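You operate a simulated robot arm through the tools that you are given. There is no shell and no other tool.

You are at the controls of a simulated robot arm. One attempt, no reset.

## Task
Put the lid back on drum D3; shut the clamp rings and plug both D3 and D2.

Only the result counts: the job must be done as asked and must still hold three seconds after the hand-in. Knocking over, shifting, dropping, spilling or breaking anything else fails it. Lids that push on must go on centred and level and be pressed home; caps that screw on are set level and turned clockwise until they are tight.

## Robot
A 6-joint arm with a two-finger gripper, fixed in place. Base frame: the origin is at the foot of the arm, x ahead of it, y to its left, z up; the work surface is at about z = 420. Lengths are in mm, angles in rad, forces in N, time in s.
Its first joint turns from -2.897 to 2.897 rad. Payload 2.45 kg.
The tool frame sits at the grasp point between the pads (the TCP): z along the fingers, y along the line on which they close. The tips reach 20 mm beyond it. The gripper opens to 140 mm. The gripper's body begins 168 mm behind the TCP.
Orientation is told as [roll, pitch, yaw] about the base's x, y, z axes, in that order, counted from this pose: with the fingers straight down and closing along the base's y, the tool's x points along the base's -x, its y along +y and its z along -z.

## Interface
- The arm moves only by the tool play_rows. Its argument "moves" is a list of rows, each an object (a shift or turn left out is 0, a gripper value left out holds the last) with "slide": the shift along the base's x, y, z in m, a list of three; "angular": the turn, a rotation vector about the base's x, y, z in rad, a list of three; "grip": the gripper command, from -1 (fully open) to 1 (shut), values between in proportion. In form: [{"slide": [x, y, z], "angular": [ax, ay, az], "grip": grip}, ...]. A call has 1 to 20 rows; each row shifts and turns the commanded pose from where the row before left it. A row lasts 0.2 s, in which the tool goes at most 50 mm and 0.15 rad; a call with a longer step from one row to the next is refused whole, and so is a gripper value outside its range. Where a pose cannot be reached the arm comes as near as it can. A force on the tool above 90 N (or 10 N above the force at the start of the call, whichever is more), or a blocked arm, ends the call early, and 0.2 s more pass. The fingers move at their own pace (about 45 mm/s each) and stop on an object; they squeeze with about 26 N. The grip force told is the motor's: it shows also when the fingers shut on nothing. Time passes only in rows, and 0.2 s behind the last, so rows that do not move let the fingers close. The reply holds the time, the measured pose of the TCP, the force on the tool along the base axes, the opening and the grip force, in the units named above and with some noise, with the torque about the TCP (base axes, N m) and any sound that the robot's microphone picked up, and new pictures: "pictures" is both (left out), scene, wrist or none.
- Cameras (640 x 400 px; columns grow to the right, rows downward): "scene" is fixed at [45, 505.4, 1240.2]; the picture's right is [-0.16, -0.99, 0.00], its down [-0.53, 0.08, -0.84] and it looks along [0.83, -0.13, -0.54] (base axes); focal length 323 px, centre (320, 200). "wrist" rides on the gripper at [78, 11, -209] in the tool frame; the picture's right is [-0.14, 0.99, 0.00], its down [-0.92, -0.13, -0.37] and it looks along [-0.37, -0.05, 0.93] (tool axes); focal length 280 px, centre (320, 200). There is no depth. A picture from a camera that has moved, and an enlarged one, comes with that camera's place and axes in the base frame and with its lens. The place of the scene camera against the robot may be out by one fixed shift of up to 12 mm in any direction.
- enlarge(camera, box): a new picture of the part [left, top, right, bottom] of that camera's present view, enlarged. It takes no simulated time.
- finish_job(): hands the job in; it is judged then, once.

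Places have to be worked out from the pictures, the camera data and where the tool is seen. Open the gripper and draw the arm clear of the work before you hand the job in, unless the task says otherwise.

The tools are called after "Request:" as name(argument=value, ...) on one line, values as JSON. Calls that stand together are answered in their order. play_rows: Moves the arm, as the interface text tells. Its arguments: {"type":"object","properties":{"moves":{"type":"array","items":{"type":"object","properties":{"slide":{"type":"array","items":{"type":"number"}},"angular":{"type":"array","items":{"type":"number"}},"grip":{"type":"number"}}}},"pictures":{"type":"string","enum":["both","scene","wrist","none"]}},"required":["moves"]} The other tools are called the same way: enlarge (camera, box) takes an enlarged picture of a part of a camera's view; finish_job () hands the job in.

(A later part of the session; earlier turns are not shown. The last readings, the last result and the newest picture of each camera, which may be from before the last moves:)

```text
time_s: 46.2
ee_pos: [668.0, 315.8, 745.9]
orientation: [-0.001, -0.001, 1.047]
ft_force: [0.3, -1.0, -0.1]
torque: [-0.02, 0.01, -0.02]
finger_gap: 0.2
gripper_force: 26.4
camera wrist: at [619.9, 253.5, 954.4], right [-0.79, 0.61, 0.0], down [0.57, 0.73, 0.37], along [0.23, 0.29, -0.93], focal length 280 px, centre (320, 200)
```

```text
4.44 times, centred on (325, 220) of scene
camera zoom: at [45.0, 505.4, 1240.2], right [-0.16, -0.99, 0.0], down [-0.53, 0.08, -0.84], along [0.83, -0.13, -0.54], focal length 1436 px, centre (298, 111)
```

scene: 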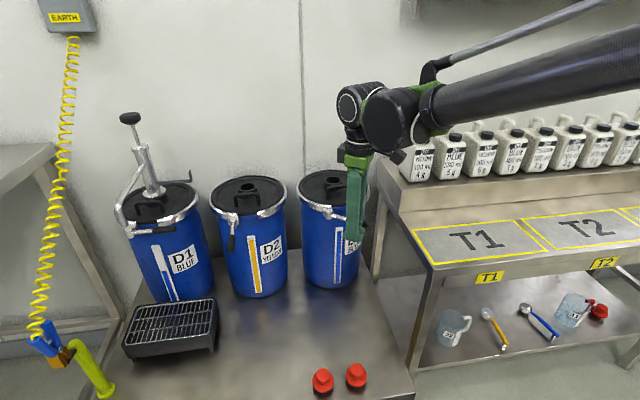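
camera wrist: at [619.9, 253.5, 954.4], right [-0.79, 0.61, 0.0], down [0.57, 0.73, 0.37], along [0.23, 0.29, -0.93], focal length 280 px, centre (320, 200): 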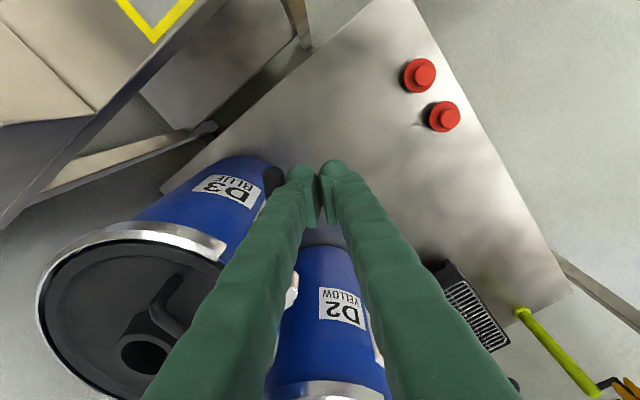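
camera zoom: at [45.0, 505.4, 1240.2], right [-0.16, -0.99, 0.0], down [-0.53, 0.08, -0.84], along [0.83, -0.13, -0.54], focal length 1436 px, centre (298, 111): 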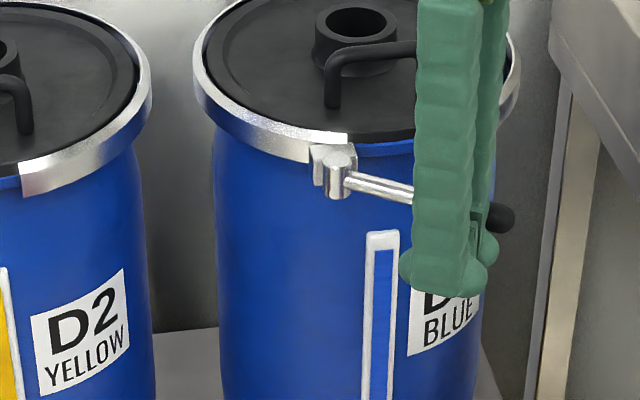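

The lever follows to ~60° with negligible force. I go on toward 80°, then check the force.

Request:
play_rows(moves=[{"slide": [0.0055, -0.0059, 0], "angular": [0, 0, 0.087]}, {"slide": [0.0055, -0.0059, 0], "angular": [0, 0, 0.087]}, {"slide": [0.0055, -0.0058, 0], "angular": [0, 0, 0.088]}, {"slide": [0.0034, -0.0021, 0], "angular": [0, 0, 0.044]}, {"slide": [0.0034, -0.0021, 0], "angular": [0, 0, 0.044]}, {"slide": [0, 0, 0]}])

Request:
enlarge(camera="scene", box=[270, 175, 380, 265])

```text
time_s: 47.6
ee_pos: [691.9, 293.2, 744.7]
orientation: [0.0, -0.002, 1.398]
ft_force: [-0.6, 0.3, -0.7]
torque: [-0.01, 0.01, 0.0]
finger_gap: 0.1
gripper_force: 25.6
camera wrist: at [667.4, 218.6, 953.4], right [-0.95, 0.31, 0.0], down [0.28, 0.88, 0.37], along [0.11, 0.35, -0.93], focal length 280 px, centre (320, 200)
```

scene: 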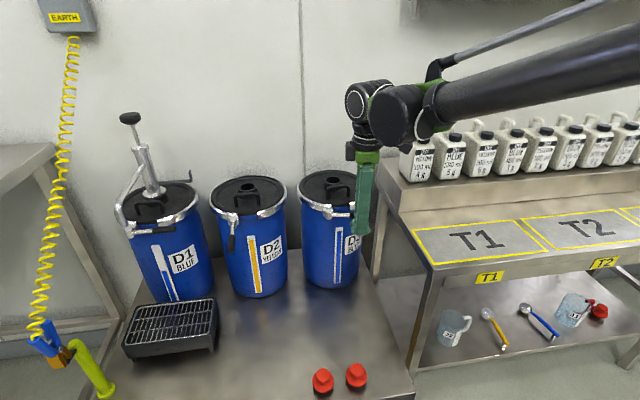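
wrist: 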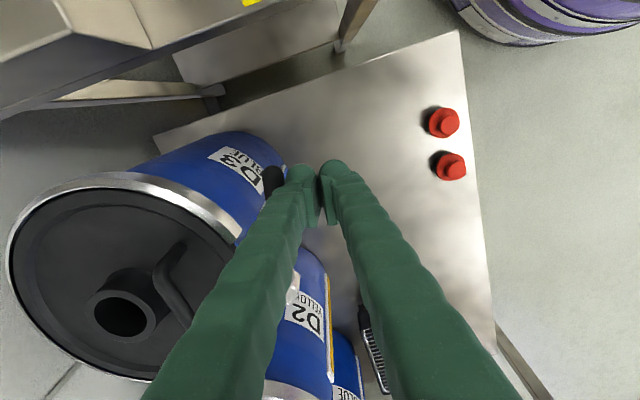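

```text
4.44 times, centred on (325, 220) of scene
camera zoom: at [45.0, 505.4, 1240.2], right [-0.16, -0.99, 0.0], down [-0.53, 0.08, -0.84], along [0.83, -0.13, -0.54], focal length 1436 px, centre (298, 111)
```

zoom: 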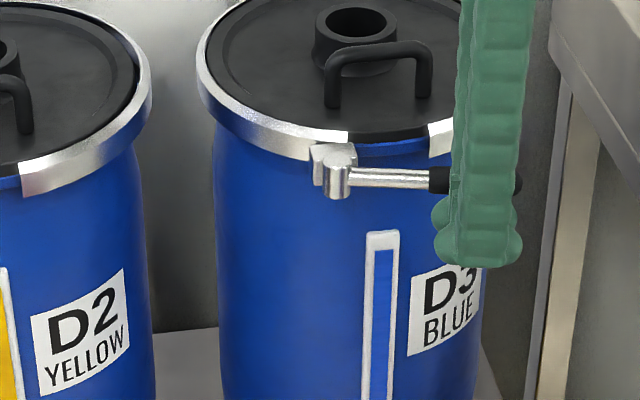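

At 80° the ring is already drawing in. I finish the last 10° and push slightly on, watching for the stop.

Request:
play_rows(moves=[{"slide": [0.0045, -0.0024, 0], "angular": [0, 0, 0.058]}, {"slide": [0.0045, -0.002, 0], "angular": [0, 0, 0.058]}, {"slide": [0.0045, -0.0015, 0], "angular": [0, 0, 0.058]}, {"slide": [0.001, 0, 0]}, {"slide": [0, 0, 0]}])

Request:
enlarge(camera="scene", box=[270, 175, 380, 265])

Request:
enlarge(camera="wrist", box=[200, 120, 400, 245])

```text
time_s: 48.8
ee_pos: [706.6, 288.9, 746.4]
orientation: [0.0, 0.002, 1.571]
ft_force: [0.6, -0.2, -0.1]
torque: [-0.01, 0.01, -0.01]
finger_gap: 0.0
gripper_force: 26.0
camera wrist: at [694.9, 210.0, 953.8], right [-0.99, 0.14, 0.0], down [0.13, 0.92, 0.37], along [0.05, 0.36, -0.93], focal length 280 px, centre (320, 200)
```

scene: 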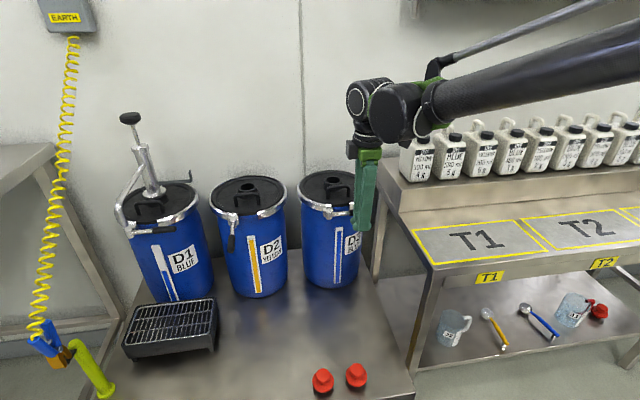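
wrist: 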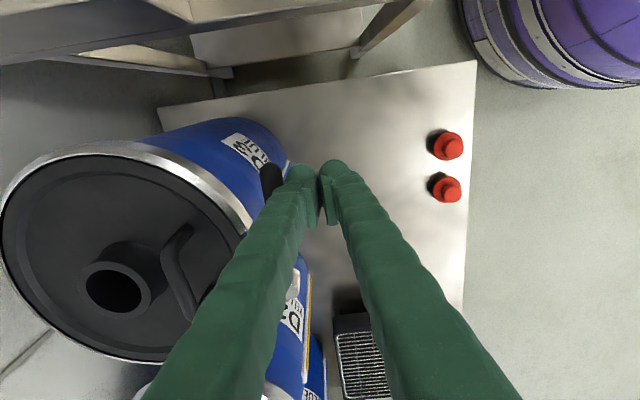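

```text
4.44 times, centred on (325, 220) of scene
camera zoom: at [45.0, 505.4, 1240.2], right [-0.16, -0.99, 0.0], down [-0.53, 0.08, -0.84], along [0.83, -0.13, -0.54], focal length 1436 px, centre (298, 111)
```

zoom: 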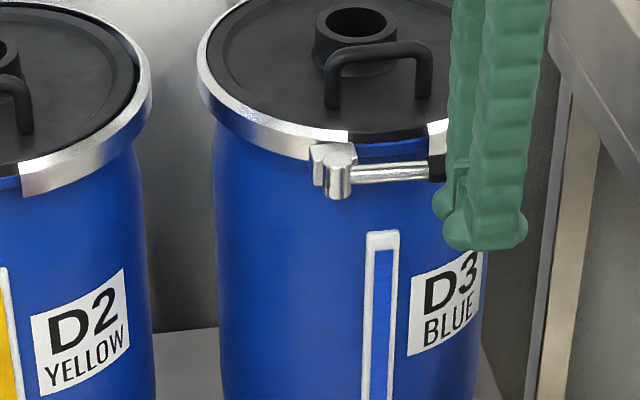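

```text
3.20 times, centred on (300, 182) of wrist
camera zoom: at [694.9, 210.0, 953.8], right [-0.99, 0.14, 0.0], down [0.13, 0.92, 0.37], along [0.05, 0.36, -0.93], focal length 897 px, centre (384, 256)
```

zoom: 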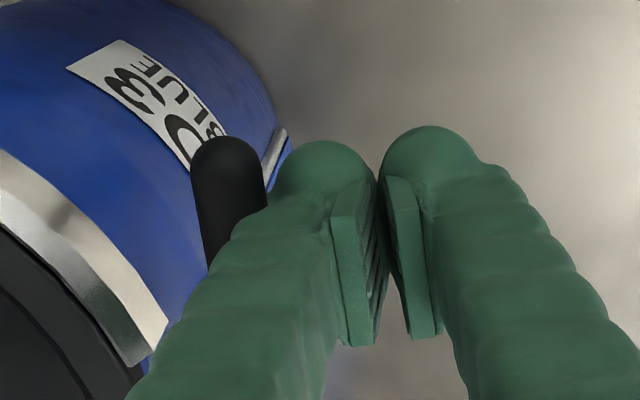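

The ring is tight around the lid and the lever is within 1–2° of D1's shut pose. I push a few mm more until I feel the stop.

Request:
play_rows(moves=[{"slide": [0.002, 0, 0]}, {"slide": [0.002, 0, 0]}, {"slide": [0.0015, 0, 0]}, {"slide": [0, 0, 0]}])

Request:
enlarge(camera="wrist", box=[200, 120, 400, 245])

```text
time_s: 49.8
ee_pos: [710.6, 288.9, 746.5]
orientation: [0.001, 0.002, 1.572]
ft_force: [-11.8, -2.6, -4.0]
torque: [0.0, 0.08, -0.02]
finger_gap: 0.0
gripper_force: 25.7
camera wrist: at [700.0, 210.0, 953.8], right [-0.99, 0.14, 0.0], down [0.13, 0.92, 0.37], along [0.05, 0.36, -0.93], focal length 280 px, centre (320, 200)
```

scene: 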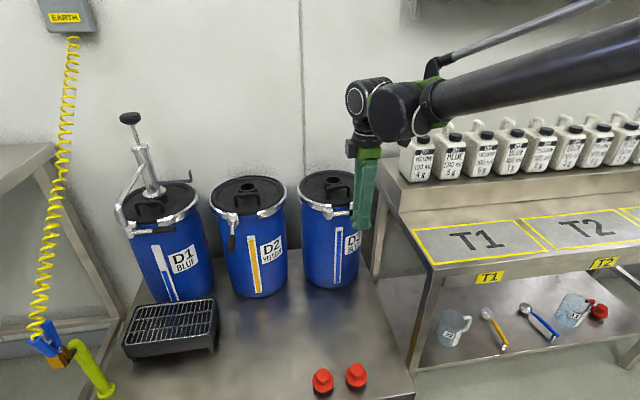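
wrist: 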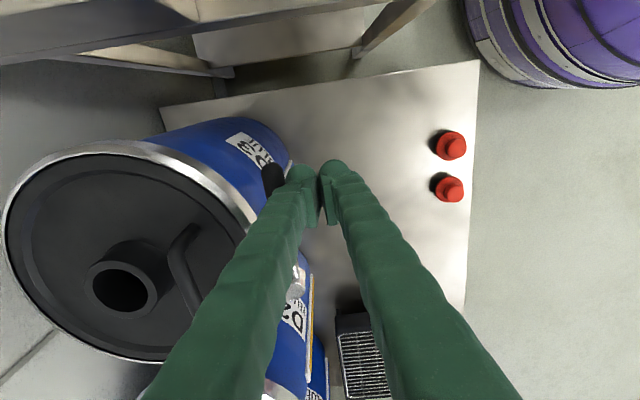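

```text
3.20 times, centred on (300, 182) of wrist
camera zoom: at [700.0, 210.0, 953.8], right [-0.99, 0.14, 0.0], down [0.13, 0.92, 0.37], along [0.05, 0.36, -0.93], focal length 897 px, centre (384, 256)
```

zoom: 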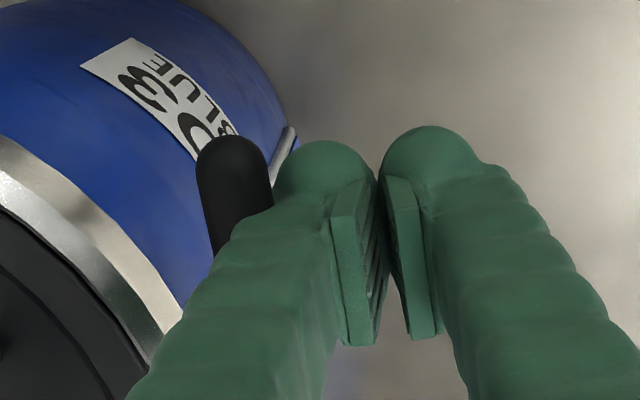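

The stop is felt (~12 N). I back away in -x and check that the lever stays shut, as on D1.

Request:
play_rows(moves=[{"slide": [-0.01, 0, 0]}, {"slide": [-0.04, 0, 0]}, {"slide": [-0.04, 0, 0.02]}, {"slide": [0, 0, 0.045]}, {"slide": [0, 0, 0.045]}, {"slide": [0, 0.0, 0]}, {"slide": [0, 0, 0]}])

Request:
enlarge(camera="scene", box=[270, 160, 390, 260])

Request:
enlarge(camera="scene", box=[100, 160, 220, 260])

```text
time_s: 51.4
ee_pos: [621.8, 288.8, 853.9]
orientation: [-0.001, 0.001, 1.57]
ft_force: [-0.2, 0.2, 0.3]
torque: [-0.02, -0.02, -0.01]
finger_gap: 0.2
gripper_force: 26.8
camera wrist: at [610.1, 212.2, 1063.6], right [-0.99, 0.14, 0.0], down [0.13, 0.92, 0.37], along [0.05, 0.36, -0.93], focal length 280 px, centre (320, 200)
```

scene: 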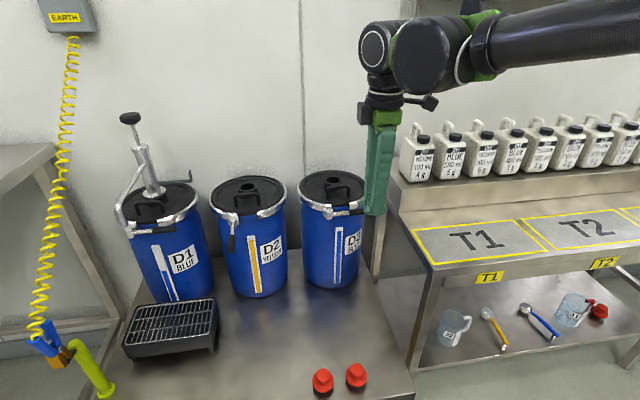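
wrist: 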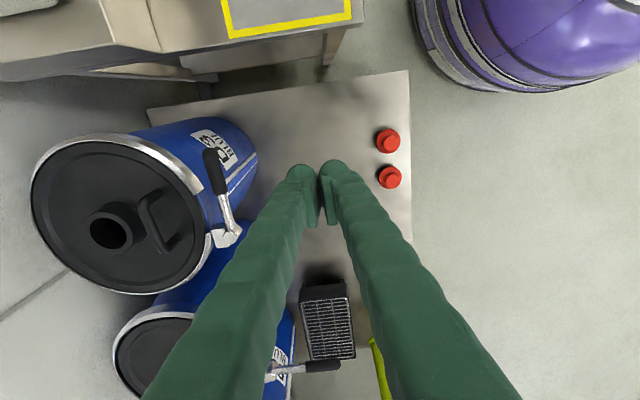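

```text
4.00 times, centred on (330, 210) of scene
camera zoom: at [45.0, 505.4, 1240.2], right [-0.16, -0.99, 0.0], down [-0.53, 0.08, -0.84], along [0.83, -0.13, -0.54], focal length 1293 px, centre (280, 160)
```

zoom: 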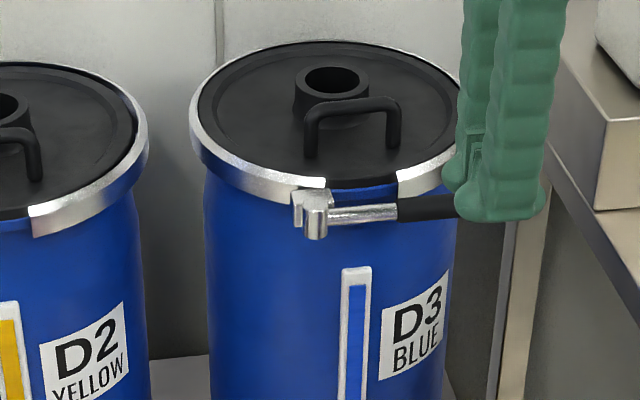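

```text
4.00 times, centred on (160, 210) of scene
camera zoom: at [45.0, 505.4, 1240.2], right [-0.16, -0.99, 0.0], down [-0.53, 0.08, -0.84], along [0.83, -0.13, -0.54], focal length 1293 px, centre (960, 160)
```

zoom: 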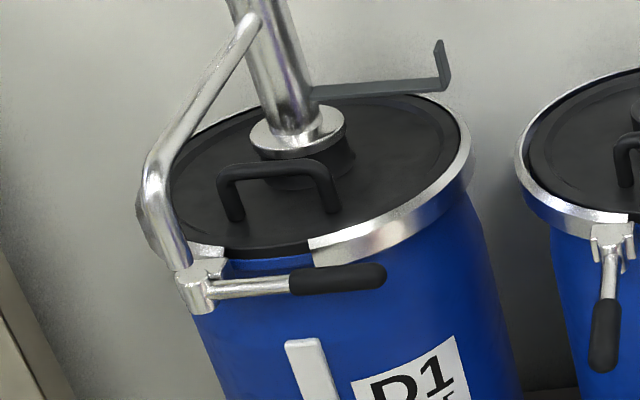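

D3's clamp is shut like D1's and stays. Next I turn the tool back and move to the +y side of D2's lever.

Request:
play_rows(moves=[{"slide": [0, 0, 0.04]}, {"slide": [0.0033, 0.036, 0], "angular": [0, 0, -0.143]}, {"slide": [0.0033, 0.036, 0], "angular": [0, 0, -0.143]}, {"slide": [0.0033, 0.036, 0], "angular": [0, 0, -0.143]}, {"slide": [0.0033, 0.036, 0], "angular": [0, 0, -0.143]}, {"slide": [0.0033, 0.036, 0], "angular": [0, 0, -0.143]}, {"slide": [0.0033, 0.036, 0], "angular": [0, 0, -0.143]}, {"slide": [0.0033, 0.036, 0], "angular": [0, 0, -0.143]}, {"slide": [0.0033, 0.036, 0], "angular": [0, 0, -0.143]}, {"slide": [0.0033, 0.036, 0], "angular": [0, 0, -0.143]}, {"slide": [0.0033, 0.036, 0], "angular": [0, 0, -0.143]}, {"slide": [0.0033, 0.036, 0], "angular": [0, 0, -0.141]}, {"slide": [0, 0, 0]}, {"slide": [0, 0, 0]}])

Request:
enlarge(camera="scene", box=[270, 160, 390, 260])

```text
time_s: 54.4
ee_pos: [657.9, 683.4, 897.2]
orientation: [0.0, 0.0, 0.001]
ft_force: [-0.5, -0.7, 0.1]
torque: [0.01, -0.04, 0.01]
finger_gap: 0.0
gripper_force: 26.3
camera wrist: at [579.7, 694.9, 1105.4], right [0.14, 0.99, 0.0], down [0.92, -0.13, 0.37], along [0.36, -0.05, -0.93], focal length 280 px, centre (320, 200)
```

scene: 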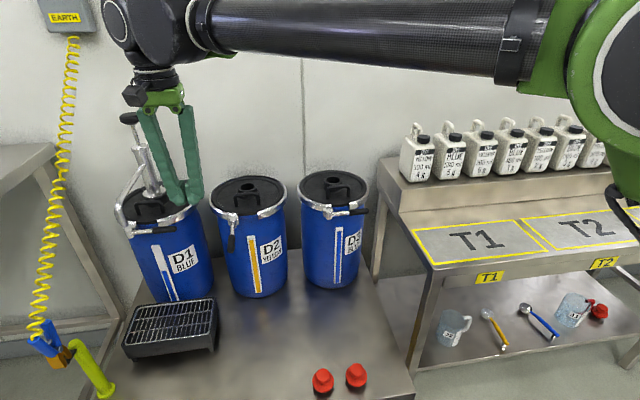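
wrist: 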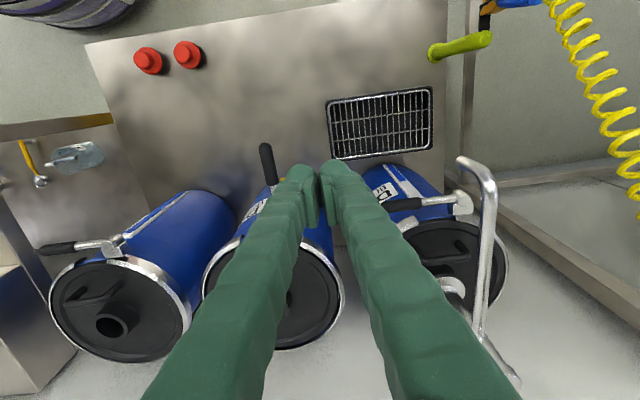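

```text
4.00 times, centred on (330, 210) of scene
camera zoom: at [45.0, 505.4, 1240.2], right [-0.16, -0.99, 0.0], down [-0.53, 0.08, -0.84], along [0.83, -0.13, -0.54], focal length 1293 px, centre (280, 160)
```

zoom: 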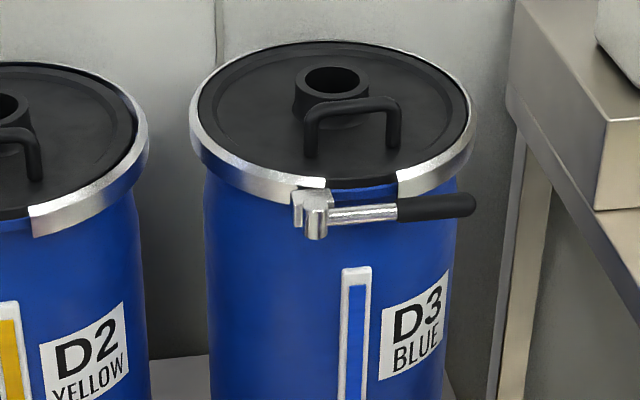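

D3's lever angle (≈86.5–88°) agrees with D1's shut lever. I descend beside D2's lever and run the same swing, which worked for D3.

Request:
play_rows(moves=[{"slide": [0, 0, -0.045]}, {"slide": [0, 0, -0.045]}, {"slide": [0, 0, -0.045]}, {"slide": [0, 0, -0.017]}, {"slide": [0, 0, 0]}, {"slide": [0, -0.017, 0]}, {"slide": [0, -0.006, 0]}, {"slide": [0, -0.004, 0]}, {"slide": [-0.0025, -0.0077, 0], "angular": [0, 0, 0.087]}, {"slide": [-0.0025, -0.0077, 0], "angular": [0, 0, 0.087]}, {"slide": [-0.002, -0.0077, 0], "angular": [0, 0, 0.087]}, {"slide": [0, 0, 0]}])

Request:
enlarge(camera="scene", box=[190, 170, 300, 260])

```text
time_s: 57.0
ee_pos: [650.1, 631.8, 743.8]
orientation: [0.0, 0.0, 0.263]
ft_force: [0.1, -0.2, -0.4]
torque: [-0.01, 0.01, -0.03]
finger_gap: 0.1
gripper_force: 26.1
camera wrist: at [572.1, 623.8, 952.4], right [-0.12, 0.99, 0.0], down [0.92, 0.11, 0.37], along [0.37, 0.05, -0.93], focal length 280 px, centre (320, 200)
```

scene: 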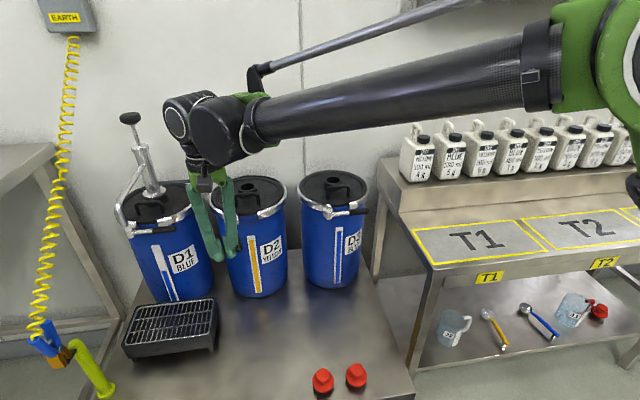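
wrist: 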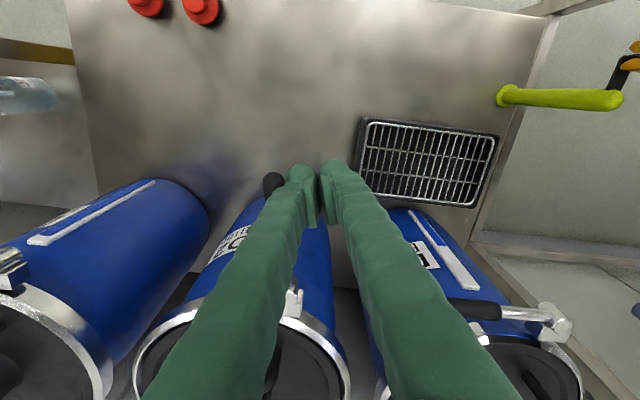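

```text
4.44 times, centred on (245, 215) of scene
camera zoom: at [45.0, 505.4, 1240.2], right [-0.16, -0.99, 0.0], down [-0.53, 0.08, -0.84], along [0.83, -0.13, -0.54], focal length 1436 px, centre (653, 133)
```

zoom: 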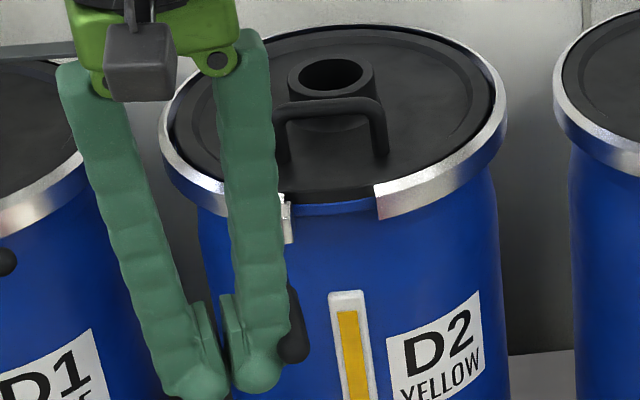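

Contact with D2's lever is established as it was on D3. I continue the arc to 80°.

Request:
play_rows(moves=[{"slide": [-0.0002, -0.008, 0], "angular": [0, 0, 0.087]}, {"slide": [-0.0002, -0.008, 0], "angular": [0, 0, 0.087]}, {"slide": [-0.0003, -0.008, 0], "angular": [0, 0, 0.088]}, {"slide": [0.0018, -0.0078, 0], "angular": [0, 0, 0.087]}, {"slide": [0.0018, -0.0078, 0], "angular": [0, 0, 0.087]}, {"slide": [0.0018, -0.0078, 0], "angular": [0, 0, 0.088]}, {"slide": [0.0038, -0.0071, 0], "angular": [0, 0, 0.087]}, {"slide": [0.0038, -0.0071, 0], "angular": [0, 0, 0.087]}, {"slide": [0.0038, -0.007, 0], "angular": [0, 0, 0.088]}, {"slide": [0.0055, -0.0059, 0], "angular": [0, 0, 0.087]}, {"slide": [0.0055, -0.0059, 0], "angular": [0, 0, 0.087]}, {"slide": [0.0055, -0.0058, 0], "angular": [0, 0, 0.088]}, {"slide": [0.0034, -0.0021, 0], "angular": [0, 0, 0.044]}, {"slide": [0.0034, -0.0021, 0], "angular": [0, 0, 0.044]}, {"slide": [0, 0, 0]}])

Request:
enlarge(camera="scene", box=[190, 170, 300, 260])

```text
time_s: 60.2
ee_pos: [690.4, 542.9, 742.9]
orientation: [0.0, 0.0, 1.396]
ft_force: [0.4, 0.6, 0.3]
torque: [0.0, 0.03, 0.01]
finger_gap: 0.0
gripper_force: 26.0
camera wrist: at [666.2, 467.6, 951.5], right [-0.95, 0.31, 0.0], down [0.29, 0.88, 0.37], along [0.11, 0.35, -0.93], focal length 280 px, centre (320, 200)
```

scene: 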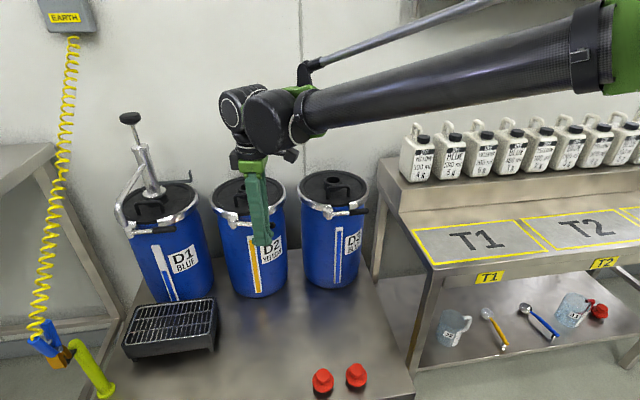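
wrist: 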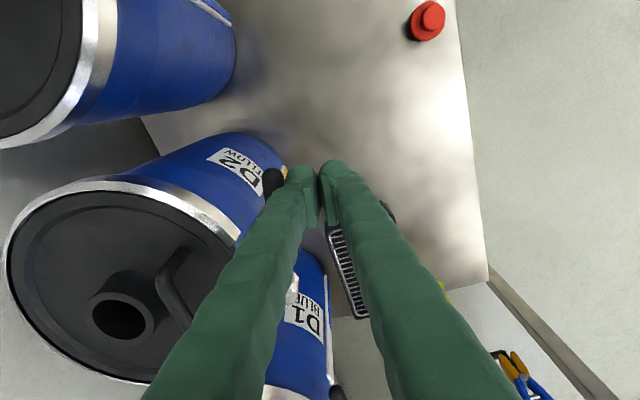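

```text
4.44 times, centred on (245, 215) of scene
camera zoom: at [45.0, 505.4, 1240.2], right [-0.16, -0.99, 0.0], down [-0.53, 0.08, -0.84], along [0.83, -0.13, -0.54], focal length 1436 px, centre (653, 133)
```

zoom: 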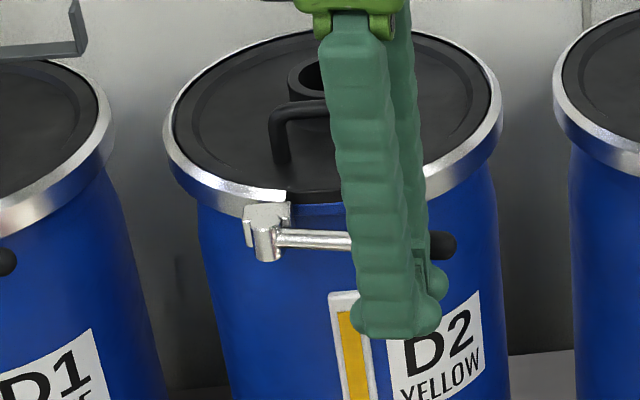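

D2's lever is at ~80°, so I finish with the last 10° and press to the stop as on D3.

Request:
play_rows(moves=[{"slide": [0.0045, -0.0024, 0], "angular": [0, 0, 0.058]}, {"slide": [0.0045, -0.002, 0], "angular": [0, 0, 0.058]}, {"slide": [0.0045, -0.0015, 0], "angular": [0, 0, 0.058]}, {"slide": [0.003, 0, 0]}, {"slide": [0.002, 0, 0]}, {"slide": [0.0015, 0, 0]}, {"slide": [0, 0, 0]}])

Request:
enlarge(camera="scene", box=[190, 170, 300, 260])

```text
time_s: 61.8
ee_pos: [710.6, 536.6, 741.7]
orientation: [0.0, -0.001, 1.572]
ft_force: [0.4, 0.7, 0.3]
torque: [0.02, 0.0, 0.01]
finger_gap: 0.0
gripper_force: 26.2
camera wrist: at [699.0, 458.8, 951.2], right [-0.99, 0.14, 0.0], down [0.13, 0.92, 0.37], along [0.05, 0.36, -0.93], focal length 280 px, centre (320, 200)
```

scene: 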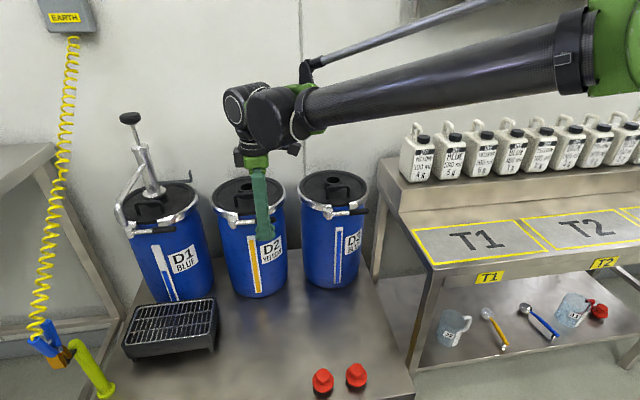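
wrist: 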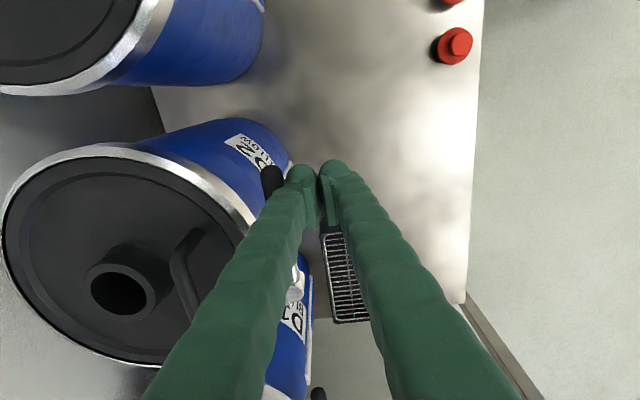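

```text
4.44 times, centred on (245, 215) of scene
camera zoom: at [45.0, 505.4, 1240.2], right [-0.16, -0.99, 0.0], down [-0.53, 0.08, -0.84], along [0.83, -0.13, -0.54], focal length 1436 px, centre (653, 133)
```

zoom: 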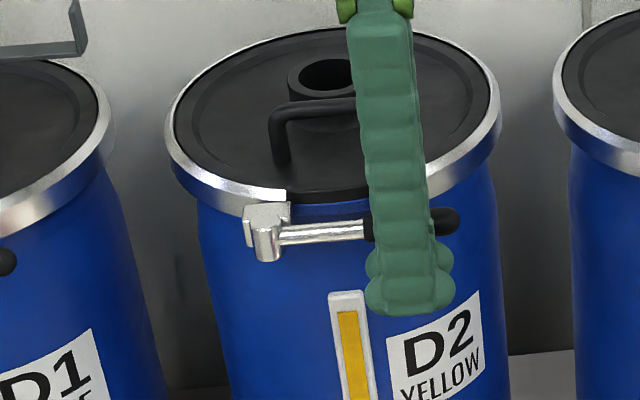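

No stop force yet on D2; I keep easing in +x.

Request:
play_rows(moves=[{"slide": [0.0015, 0, 0]}, {"slide": [0.001, 0, 0]}, {"slide": [0, 0, 0]}], pictures="none")

```text
time_s: 62.6
ee_pos: [711.0, 536.4, 743.7]
orientation: [0.001, -0.001, 1.571]
ft_force: [-23.0, -6.4, -6.4]
torque: [0.04, 0.09, -0.03]
finger_gap: 0.0
gripper_force: 26.2
```

The stop is reached on D2 (~23 N). I back off, rise, and verify the lever stays shut.

Request:
play_rows(moves=[{"slide": [-0.01, 0, 0]}, {"slide": [-0.04, 0, 0]}, {"slide": [-0.04, 0, 0.02]}, {"slide": [0, -0.02, 0.045]}, {"slide": [0, -0.04, 0.045]}, {"slide": [-0.0, -0.02, 0.03]}, {"slide": [0, 0, 0]}, {"slide": [0, 0, 0]}])

Request:
enlarge(camera="wrist", box=[0, 100, 320, 400])

Request:
enlarge(camera="scene", box=[190, 160, 390, 270])

```text
refused: row 5 steps farther than a row can; nothing moved
```

```text
1.33 times, centred on (160, 250) of wrist
camera zoom: at [700.2, 459.3, 951.8], right [-0.99, 0.14, 0.0], down [0.13, 0.92, 0.37], along [0.05, 0.36, -0.93], focal length 374 px, centre (533, 133)
```

zoom: 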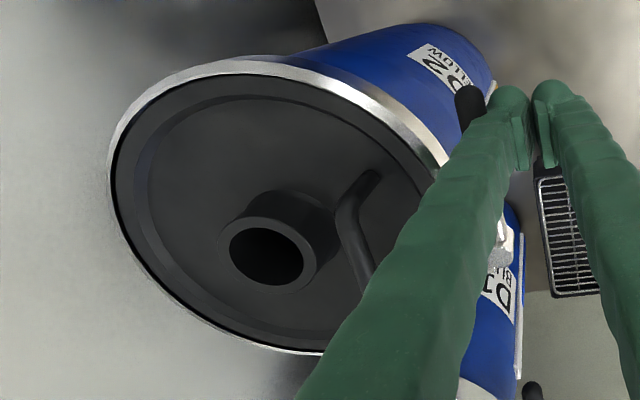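

```text
3.20 times, centred on (290, 215) of scene
camera zoom: at [45.0, 505.4, 1240.2], right [-0.16, -0.99, 0.0], down [-0.53, 0.08, -0.84], along [0.83, -0.13, -0.54], focal length 1034 px, centre (416, 152)
```

zoom: 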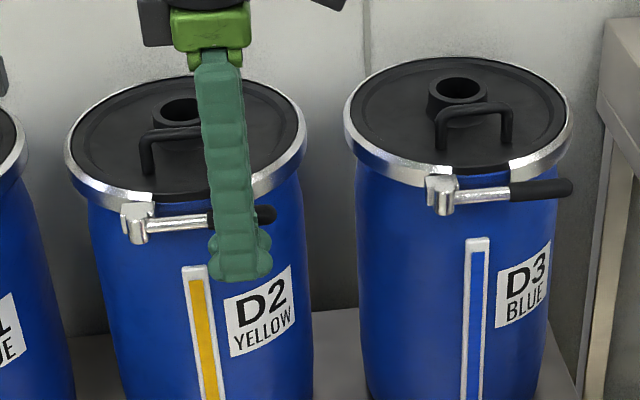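

One row was too long, so I resend with shorter steps, turning the tool back while heading above the red plugs.

Request:
play_rows(moves=[{"slide": [-0.01, 0, 0]}, {"slide": [-0.04, 0, 0]}, {"slide": [-0.04, 0, 0.02]}, {"slide": [-0.01, -0.01, 0.045]}, {"slide": [-0.015, -0.01, 0.04], "angular": [0, 0, -0.14]}, {"slide": [-0.02, -0.01, 0.0], "angular": [0, 0, -0.14]}, {"slide": [-0.02, -0.01, 0.0], "angular": [0, 0, -0.14]}, {"slide": [-0.02, -0.01, 0.0], "angular": [0, 0, -0.14]}, {"slide": [-0.02, -0.01, 0.0], "angular": [0, 0, -0.14]}, {"slide": [-0.01, -0.01, 0.0], "angular": [0, 0, -0.14]}, {"slide": [0, -0.01, -0.03], "angular": [0, 0, -0.14]}, {"slide": [0, -0.01, -0.04], "angular": [0, 0, -0.14]}, {"slide": [0, -0.01, -0.04], "angular": [0, 0, -0.14]}, {"slide": [0, -0.01, -0.04], "angular": [0, 0, -0.14]}, {"slide": [0, -0.01, -0.04], "angular": [0, 0, -0.14]}, {"slide": [0, 0, 0], "angular": [0, 0, -0.031], "grip": -0.3}, {"slide": [0, 0, 0]}, {"slide": [0, 0, 0]}])

Request:
enlarge(camera="wrist", box=[200, 60, 420, 240])

Request:
enlarge(camera="scene", box=[190, 160, 390, 270])

```text
time_s: 66.4
ee_pos: [509.2, 416.2, 657.5]
orientation: [-0.001, 0.0, -0.002]
ft_force: [-0.2, 0.4, 0.2]
torque: [0.02, 0.02, -0.01]
finger_gap: 70.0
gripper_force: 0.1
camera wrist: at [429.4, 428.2, 866.4], right [0.14, 0.99, 0.0], down [0.92, -0.13, 0.37], along [0.36, -0.05, -0.93], focal length 280 px, centre (320, 200)
```

scene: 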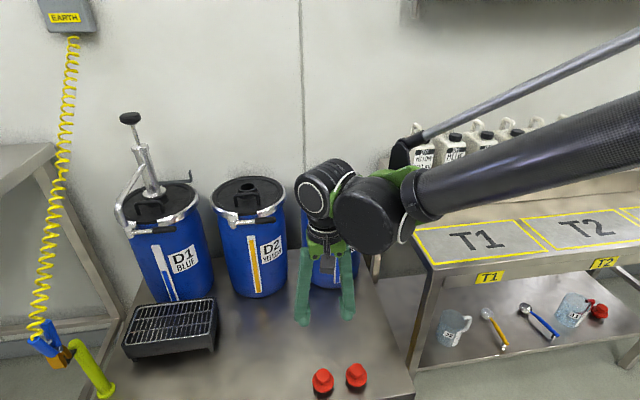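
wrist: 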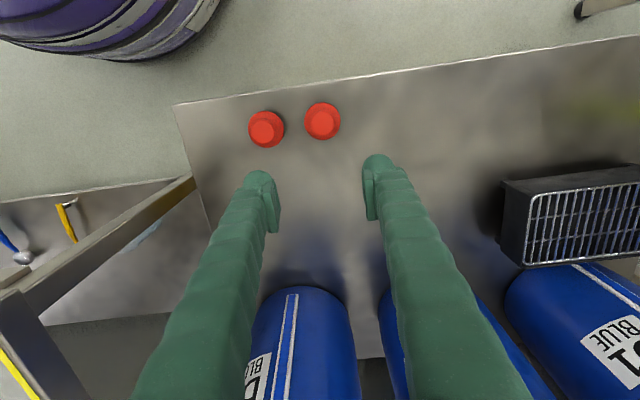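

```text
2.22 times, centred on (310, 150) of wrist
camera zoom: at [429.4, 428.2, 866.4], right [0.14, 0.99, 0.0], down [0.92, -0.13, 0.37], along [0.36, -0.05, -0.93], focal length 623 px, centre (342, 311)
```

zoom: 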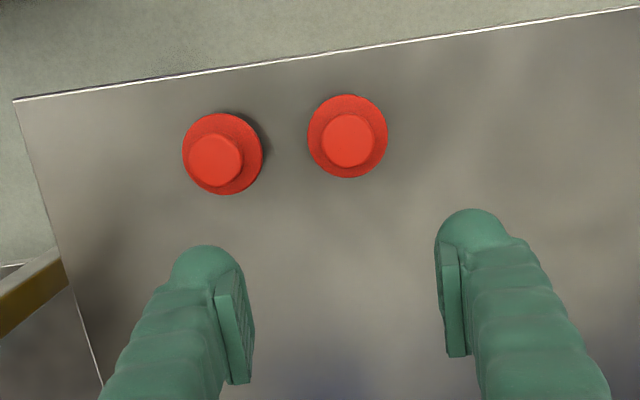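

```text
3.20 times, centred on (290, 215) of scene
camera zoom: at [45.0, 505.4, 1240.2], right [-0.16, -0.99, 0.0], down [-0.53, 0.08, -0.84], along [0.83, -0.13, -0.54], focal length 1034 px, centre (416, 152)
```

zoom: 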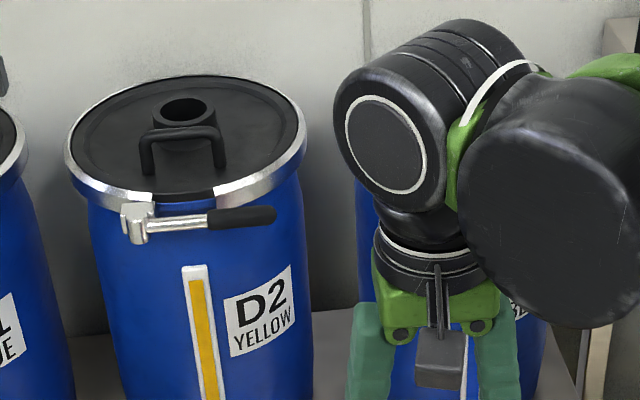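

D2's clamp is shut and holding. I look closely at the plugs to judge their height and grasp.

Request:
enlarge(camera="scene", box=[300, 350, 380, 400])

Request:
enlarge(camera="wrist", box=[240, 80, 360, 160])

```text
8.00 times, centred on (340, 375) of scene
camera zoom: at [45.0, 505.4, 1240.2], right [-0.16, -0.99, 0.0], down [-0.53, 0.08, -0.84], along [0.83, -0.13, -0.54], focal length 2585 px, centre (160, -1200)
```

zoom: 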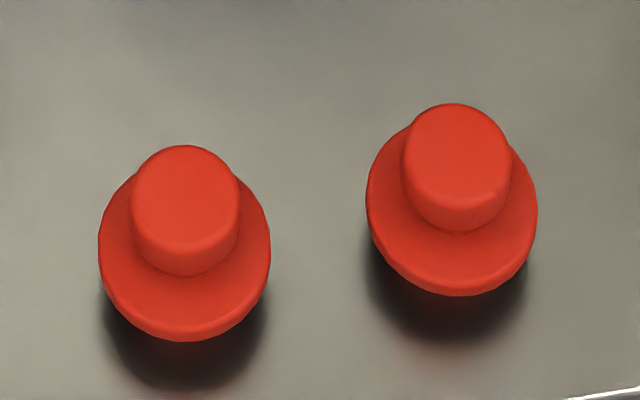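

```text
5.00 times, centred on (300, 120) of wrist
camera zoom: at [429.4, 428.2, 866.4], right [0.14, 0.99, 0.0], down [0.92, -0.13, 0.37], along [0.36, -0.05, -0.93], focal length 1402 px, centre (420, 600)
```

zoom: 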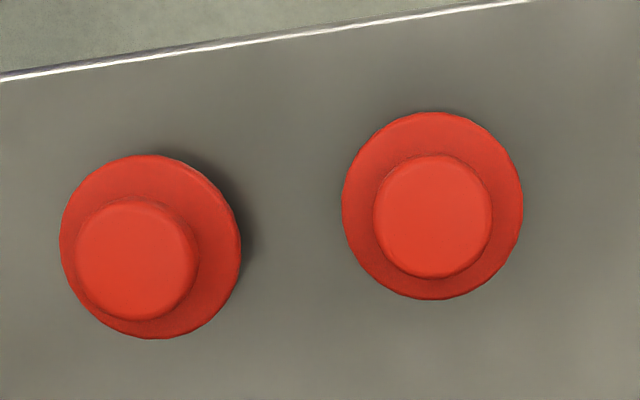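

The knobs are ~33 mm across and ~24 mm tall above a 54 mm flange; the right-hand plug B is at about TCP + (-32, +8). I set the fingers to a ~48 mm gap (to clear plug A) and move down above B.

Request:
play_rows(moves=[{"slide": [-0.032, 0.008, 0], "grip": 0.3}, {"slide": [0, 0, -0.04]}, {"slide": [0, 0, -0.045]}, {"slide": [0, 0, -0.045]}, {"slide": [0, 0, -0.02]}, {"slide": [0, 0, 0]}, {"slide": [0, 0, 0]}])

Request:
enlarge(camera="wrist", box=[220, 110, 420, 235])

Request:
enlarge(camera="scene", box=[290, 320, 410, 400])

```text
time_s: 68.0
ee_pos: [475.4, 425.0, 506.8]
orientation: [-0.001, -0.001, 0.0]
ft_force: [-0.5, 0.4, -0.1]
torque: [-0.02, -0.03, 0.0]
finger_gap: 49.4
gripper_force: 0.0
camera wrist: at [397.3, 436.6, 715.2], right [0.14, 0.99, 0.0], down [0.92, -0.13, 0.37], along [0.36, -0.05, -0.93], focal length 280 px, centre (320, 200)
```

scene: 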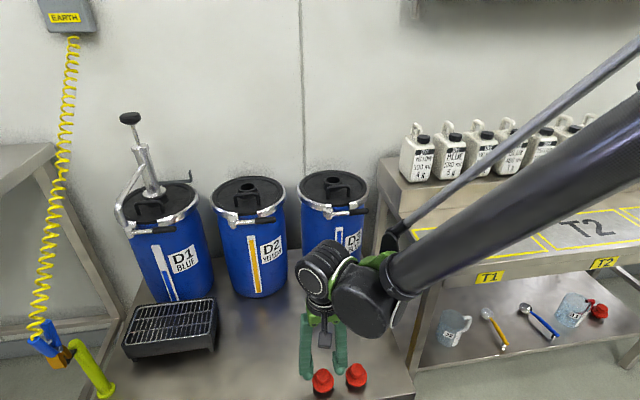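
wrist: 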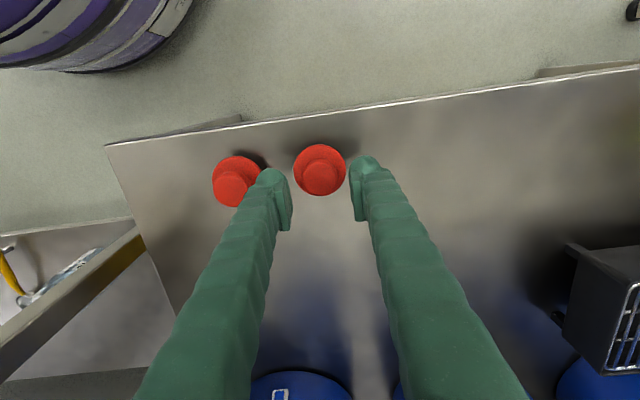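

```text
3.20 times, centred on (320, 172) of wrist
camera zoom: at [397.3, 436.6, 715.2], right [0.14, 0.99, 0.0], down [0.92, -0.13, 0.37], along [0.36, -0.05, -0.93], focal length 897 px, centre (320, 288)
```

zoom: 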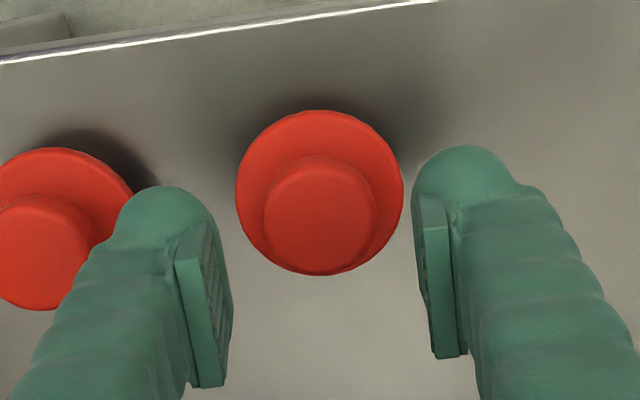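

```text
5.00 times, centred on (350, 360) of scene
camera zoom: at [45.0, 505.4, 1240.2], right [-0.16, -0.99, 0.0], down [-0.53, 0.08, -0.84], along [0.83, -0.13, -0.54], focal length 1616 px, centre (170, -600)
```

zoom: 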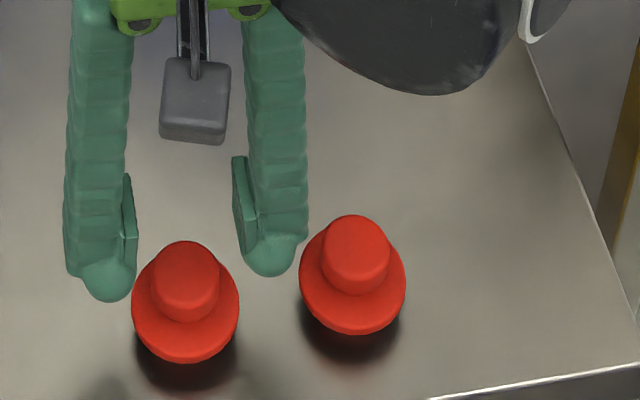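

The knob is centred between the pads with clearance to plug A. I descend to z ≈ 459 and close on it.

Request:
play_rows(moves=[{"slide": [0.0005, 0, -0.02]}, {"slide": [0, 0, -0.018]}, {"slide": [0, 0, -0.008]}, {"slide": [0, 0, 0]}, {"slide": [0, 0, 0]}])

Request:
enlarge(camera="scene", box=[290, 320, 410, 400])

Request:
enlarge(camera="wrist", box=[220, 110, 420, 235])

```text
time_s: 69.2
ee_pos: [475.3, 424.9, 461.8]
orientation: [0.001, 0.0, -0.001]
ft_force: [-0.5, -0.1, 1.1]
torque: [0.0, -0.01, 0.0]
finger_gap: 49.0
gripper_force: 0.0
camera wrist: at [397.5, 436.9, 670.2], right [0.14, 0.99, 0.0], down [0.92, -0.13, 0.37], along [0.36, -0.05, -0.93], focal length 280 px, centre (320, 200)
```

scene: 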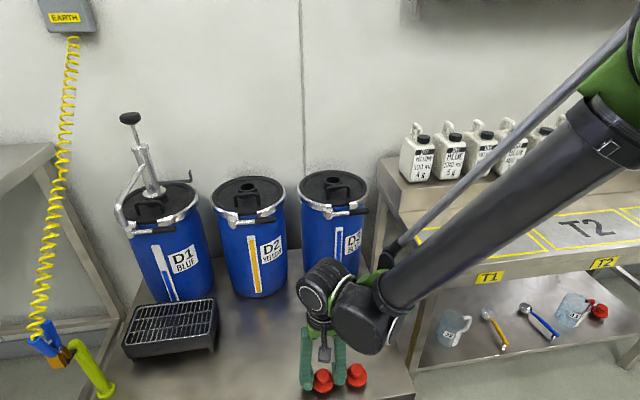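
wrist: 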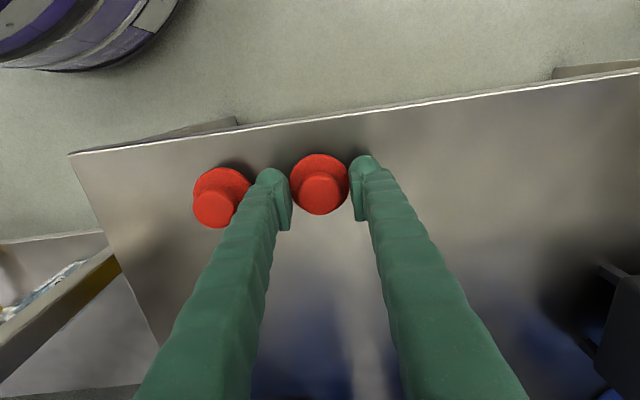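

```text
5.00 times, centred on (350, 360) of scene
camera zoom: at [45.0, 505.4, 1240.2], right [-0.16, -0.99, 0.0], down [-0.53, 0.08, -0.84], along [0.83, -0.13, -0.54], focal length 1616 px, centre (170, -600)
```

zoom: 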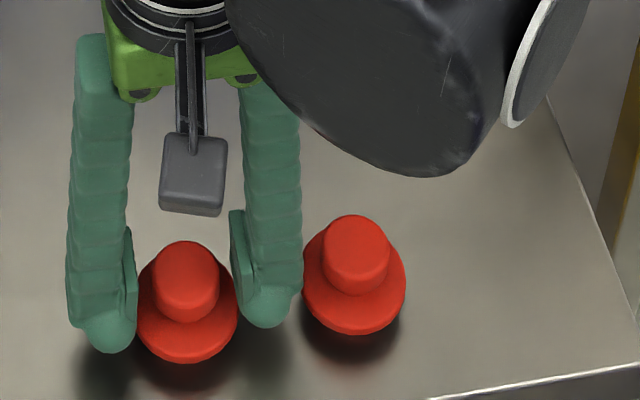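

```text
3.20 times, centred on (320, 172) of wrist
camera zoom: at [397.5, 436.9, 670.2], right [0.14, 0.99, 0.0], down [0.92, -0.13, 0.37], along [0.36, -0.05, -0.93], focal length 897 px, centre (320, 288)
```

zoom: 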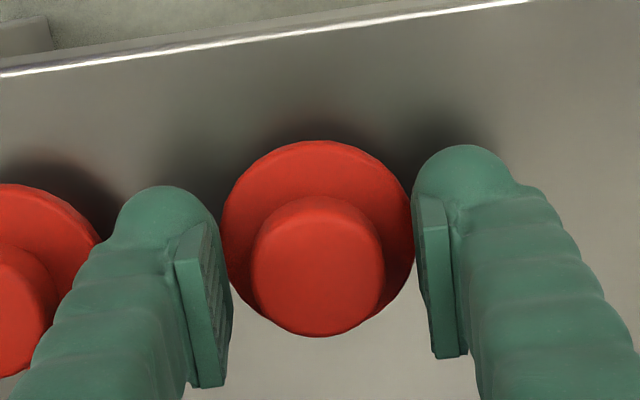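

The tips are still above the flange; I lower 7 mm more for a deeper hold and close.

Request:
play_rows(moves=[{"slide": [0, 0, -0.004]}, {"slide": [0, 0, -0.003]}, {"slide": [0, 0, 0]}, {"slide": [0, 0, 0], "grip": 0.45}, {"slide": [0, 0, 0], "grip": 1}, {"slide": [0, 0, 0]}, {"slide": [0, 0, 0]}], pictures="none")

```text
time_s: 70.8
ee_pos: [476.3, 425.5, 455.1]
orientation: [0.002, 0.0, 0.0]
ft_force: [3.1, -7.7, 43.2]
torque: [-0.91, -0.02, 0.06]
finger_gap: 48.4
gripper_force: 26.1
```

43 N up with the gap stuck at 48 mm: the tips bear on the flange. I lift ~4 mm so they are free to close on the knob.

Request:
play_rows(moves=[{"slide": [0, 0, 0.003], "grip": 0.3}, {"slide": [0, 0, 0.002]}, {"slide": [0, 0, 0]}, {"slide": [0, 0, 0]}])

Request:
enlarge(camera="wrist", box=[220, 110, 420, 235])

Request:
enlarge(camera="scene", box=[290, 320, 410, 400])

```text
time_s: 71.8
ee_pos: [474.8, 425.1, 459.1]
orientation: [0.0, 0.0, -0.001]
ft_force: [0.4, 0.4, 0.1]
torque: [0.02, 0.0, -0.01]
finger_gap: 49.0
gripper_force: 0.0
camera wrist: at [397.1, 436.4, 668.4], right [0.14, 0.99, 0.0], down [0.92, -0.13, 0.37], along [0.36, -0.05, -0.93], focal length 280 px, centre (320, 200)
```

scene: 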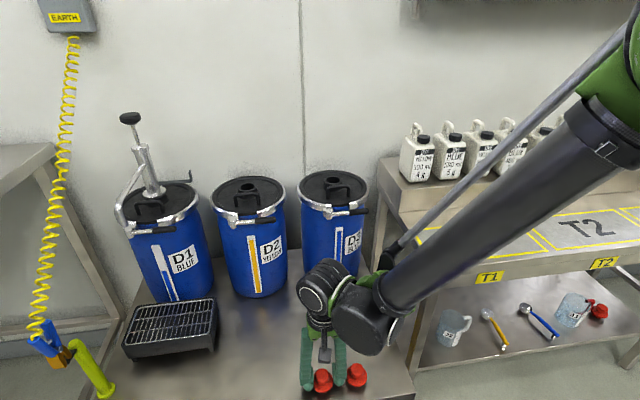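
wrist: 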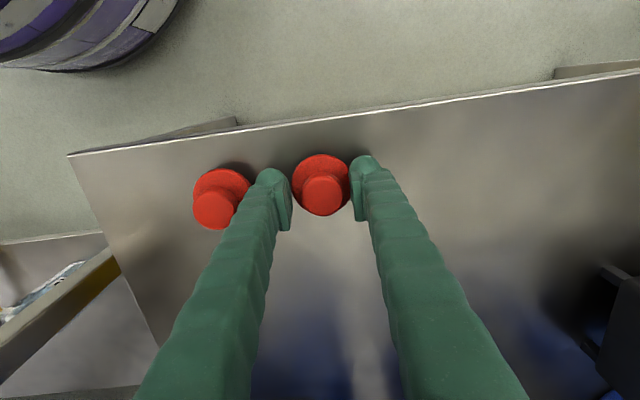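

```text
3.20 times, centred on (320, 172) of wrist
camera zoom: at [397.1, 436.4, 668.4], right [0.14, 0.99, 0.0], down [0.92, -0.13, 0.37], along [0.36, -0.05, -0.93], focal length 897 px, centre (320, 288)
```

zoom: 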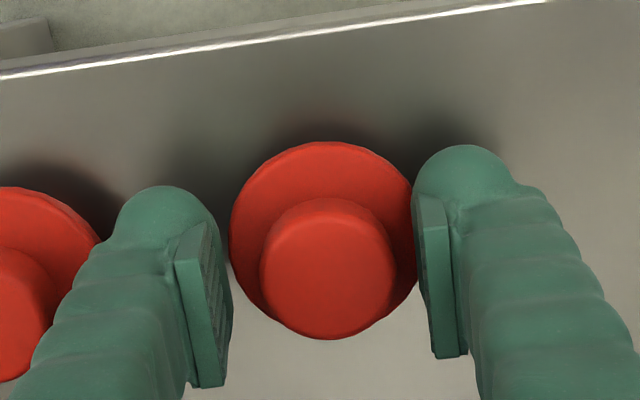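

```text
5.00 times, centred on (350, 360) of scene
camera zoom: at [45.0, 505.4, 1240.2], right [-0.16, -0.99, 0.0], down [-0.53, 0.08, -0.84], along [0.83, -0.13, -0.54], focal length 1616 px, centre (170, -600)
```

zoom: 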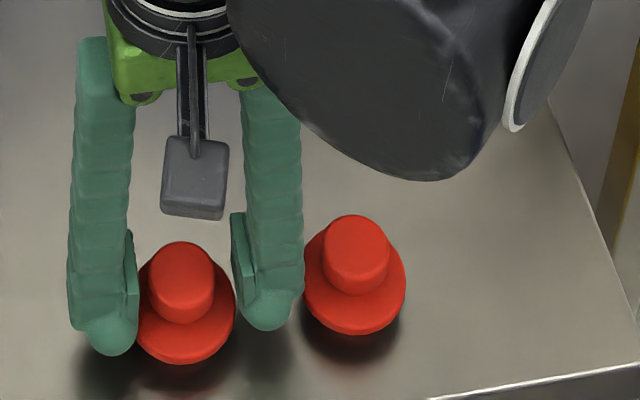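

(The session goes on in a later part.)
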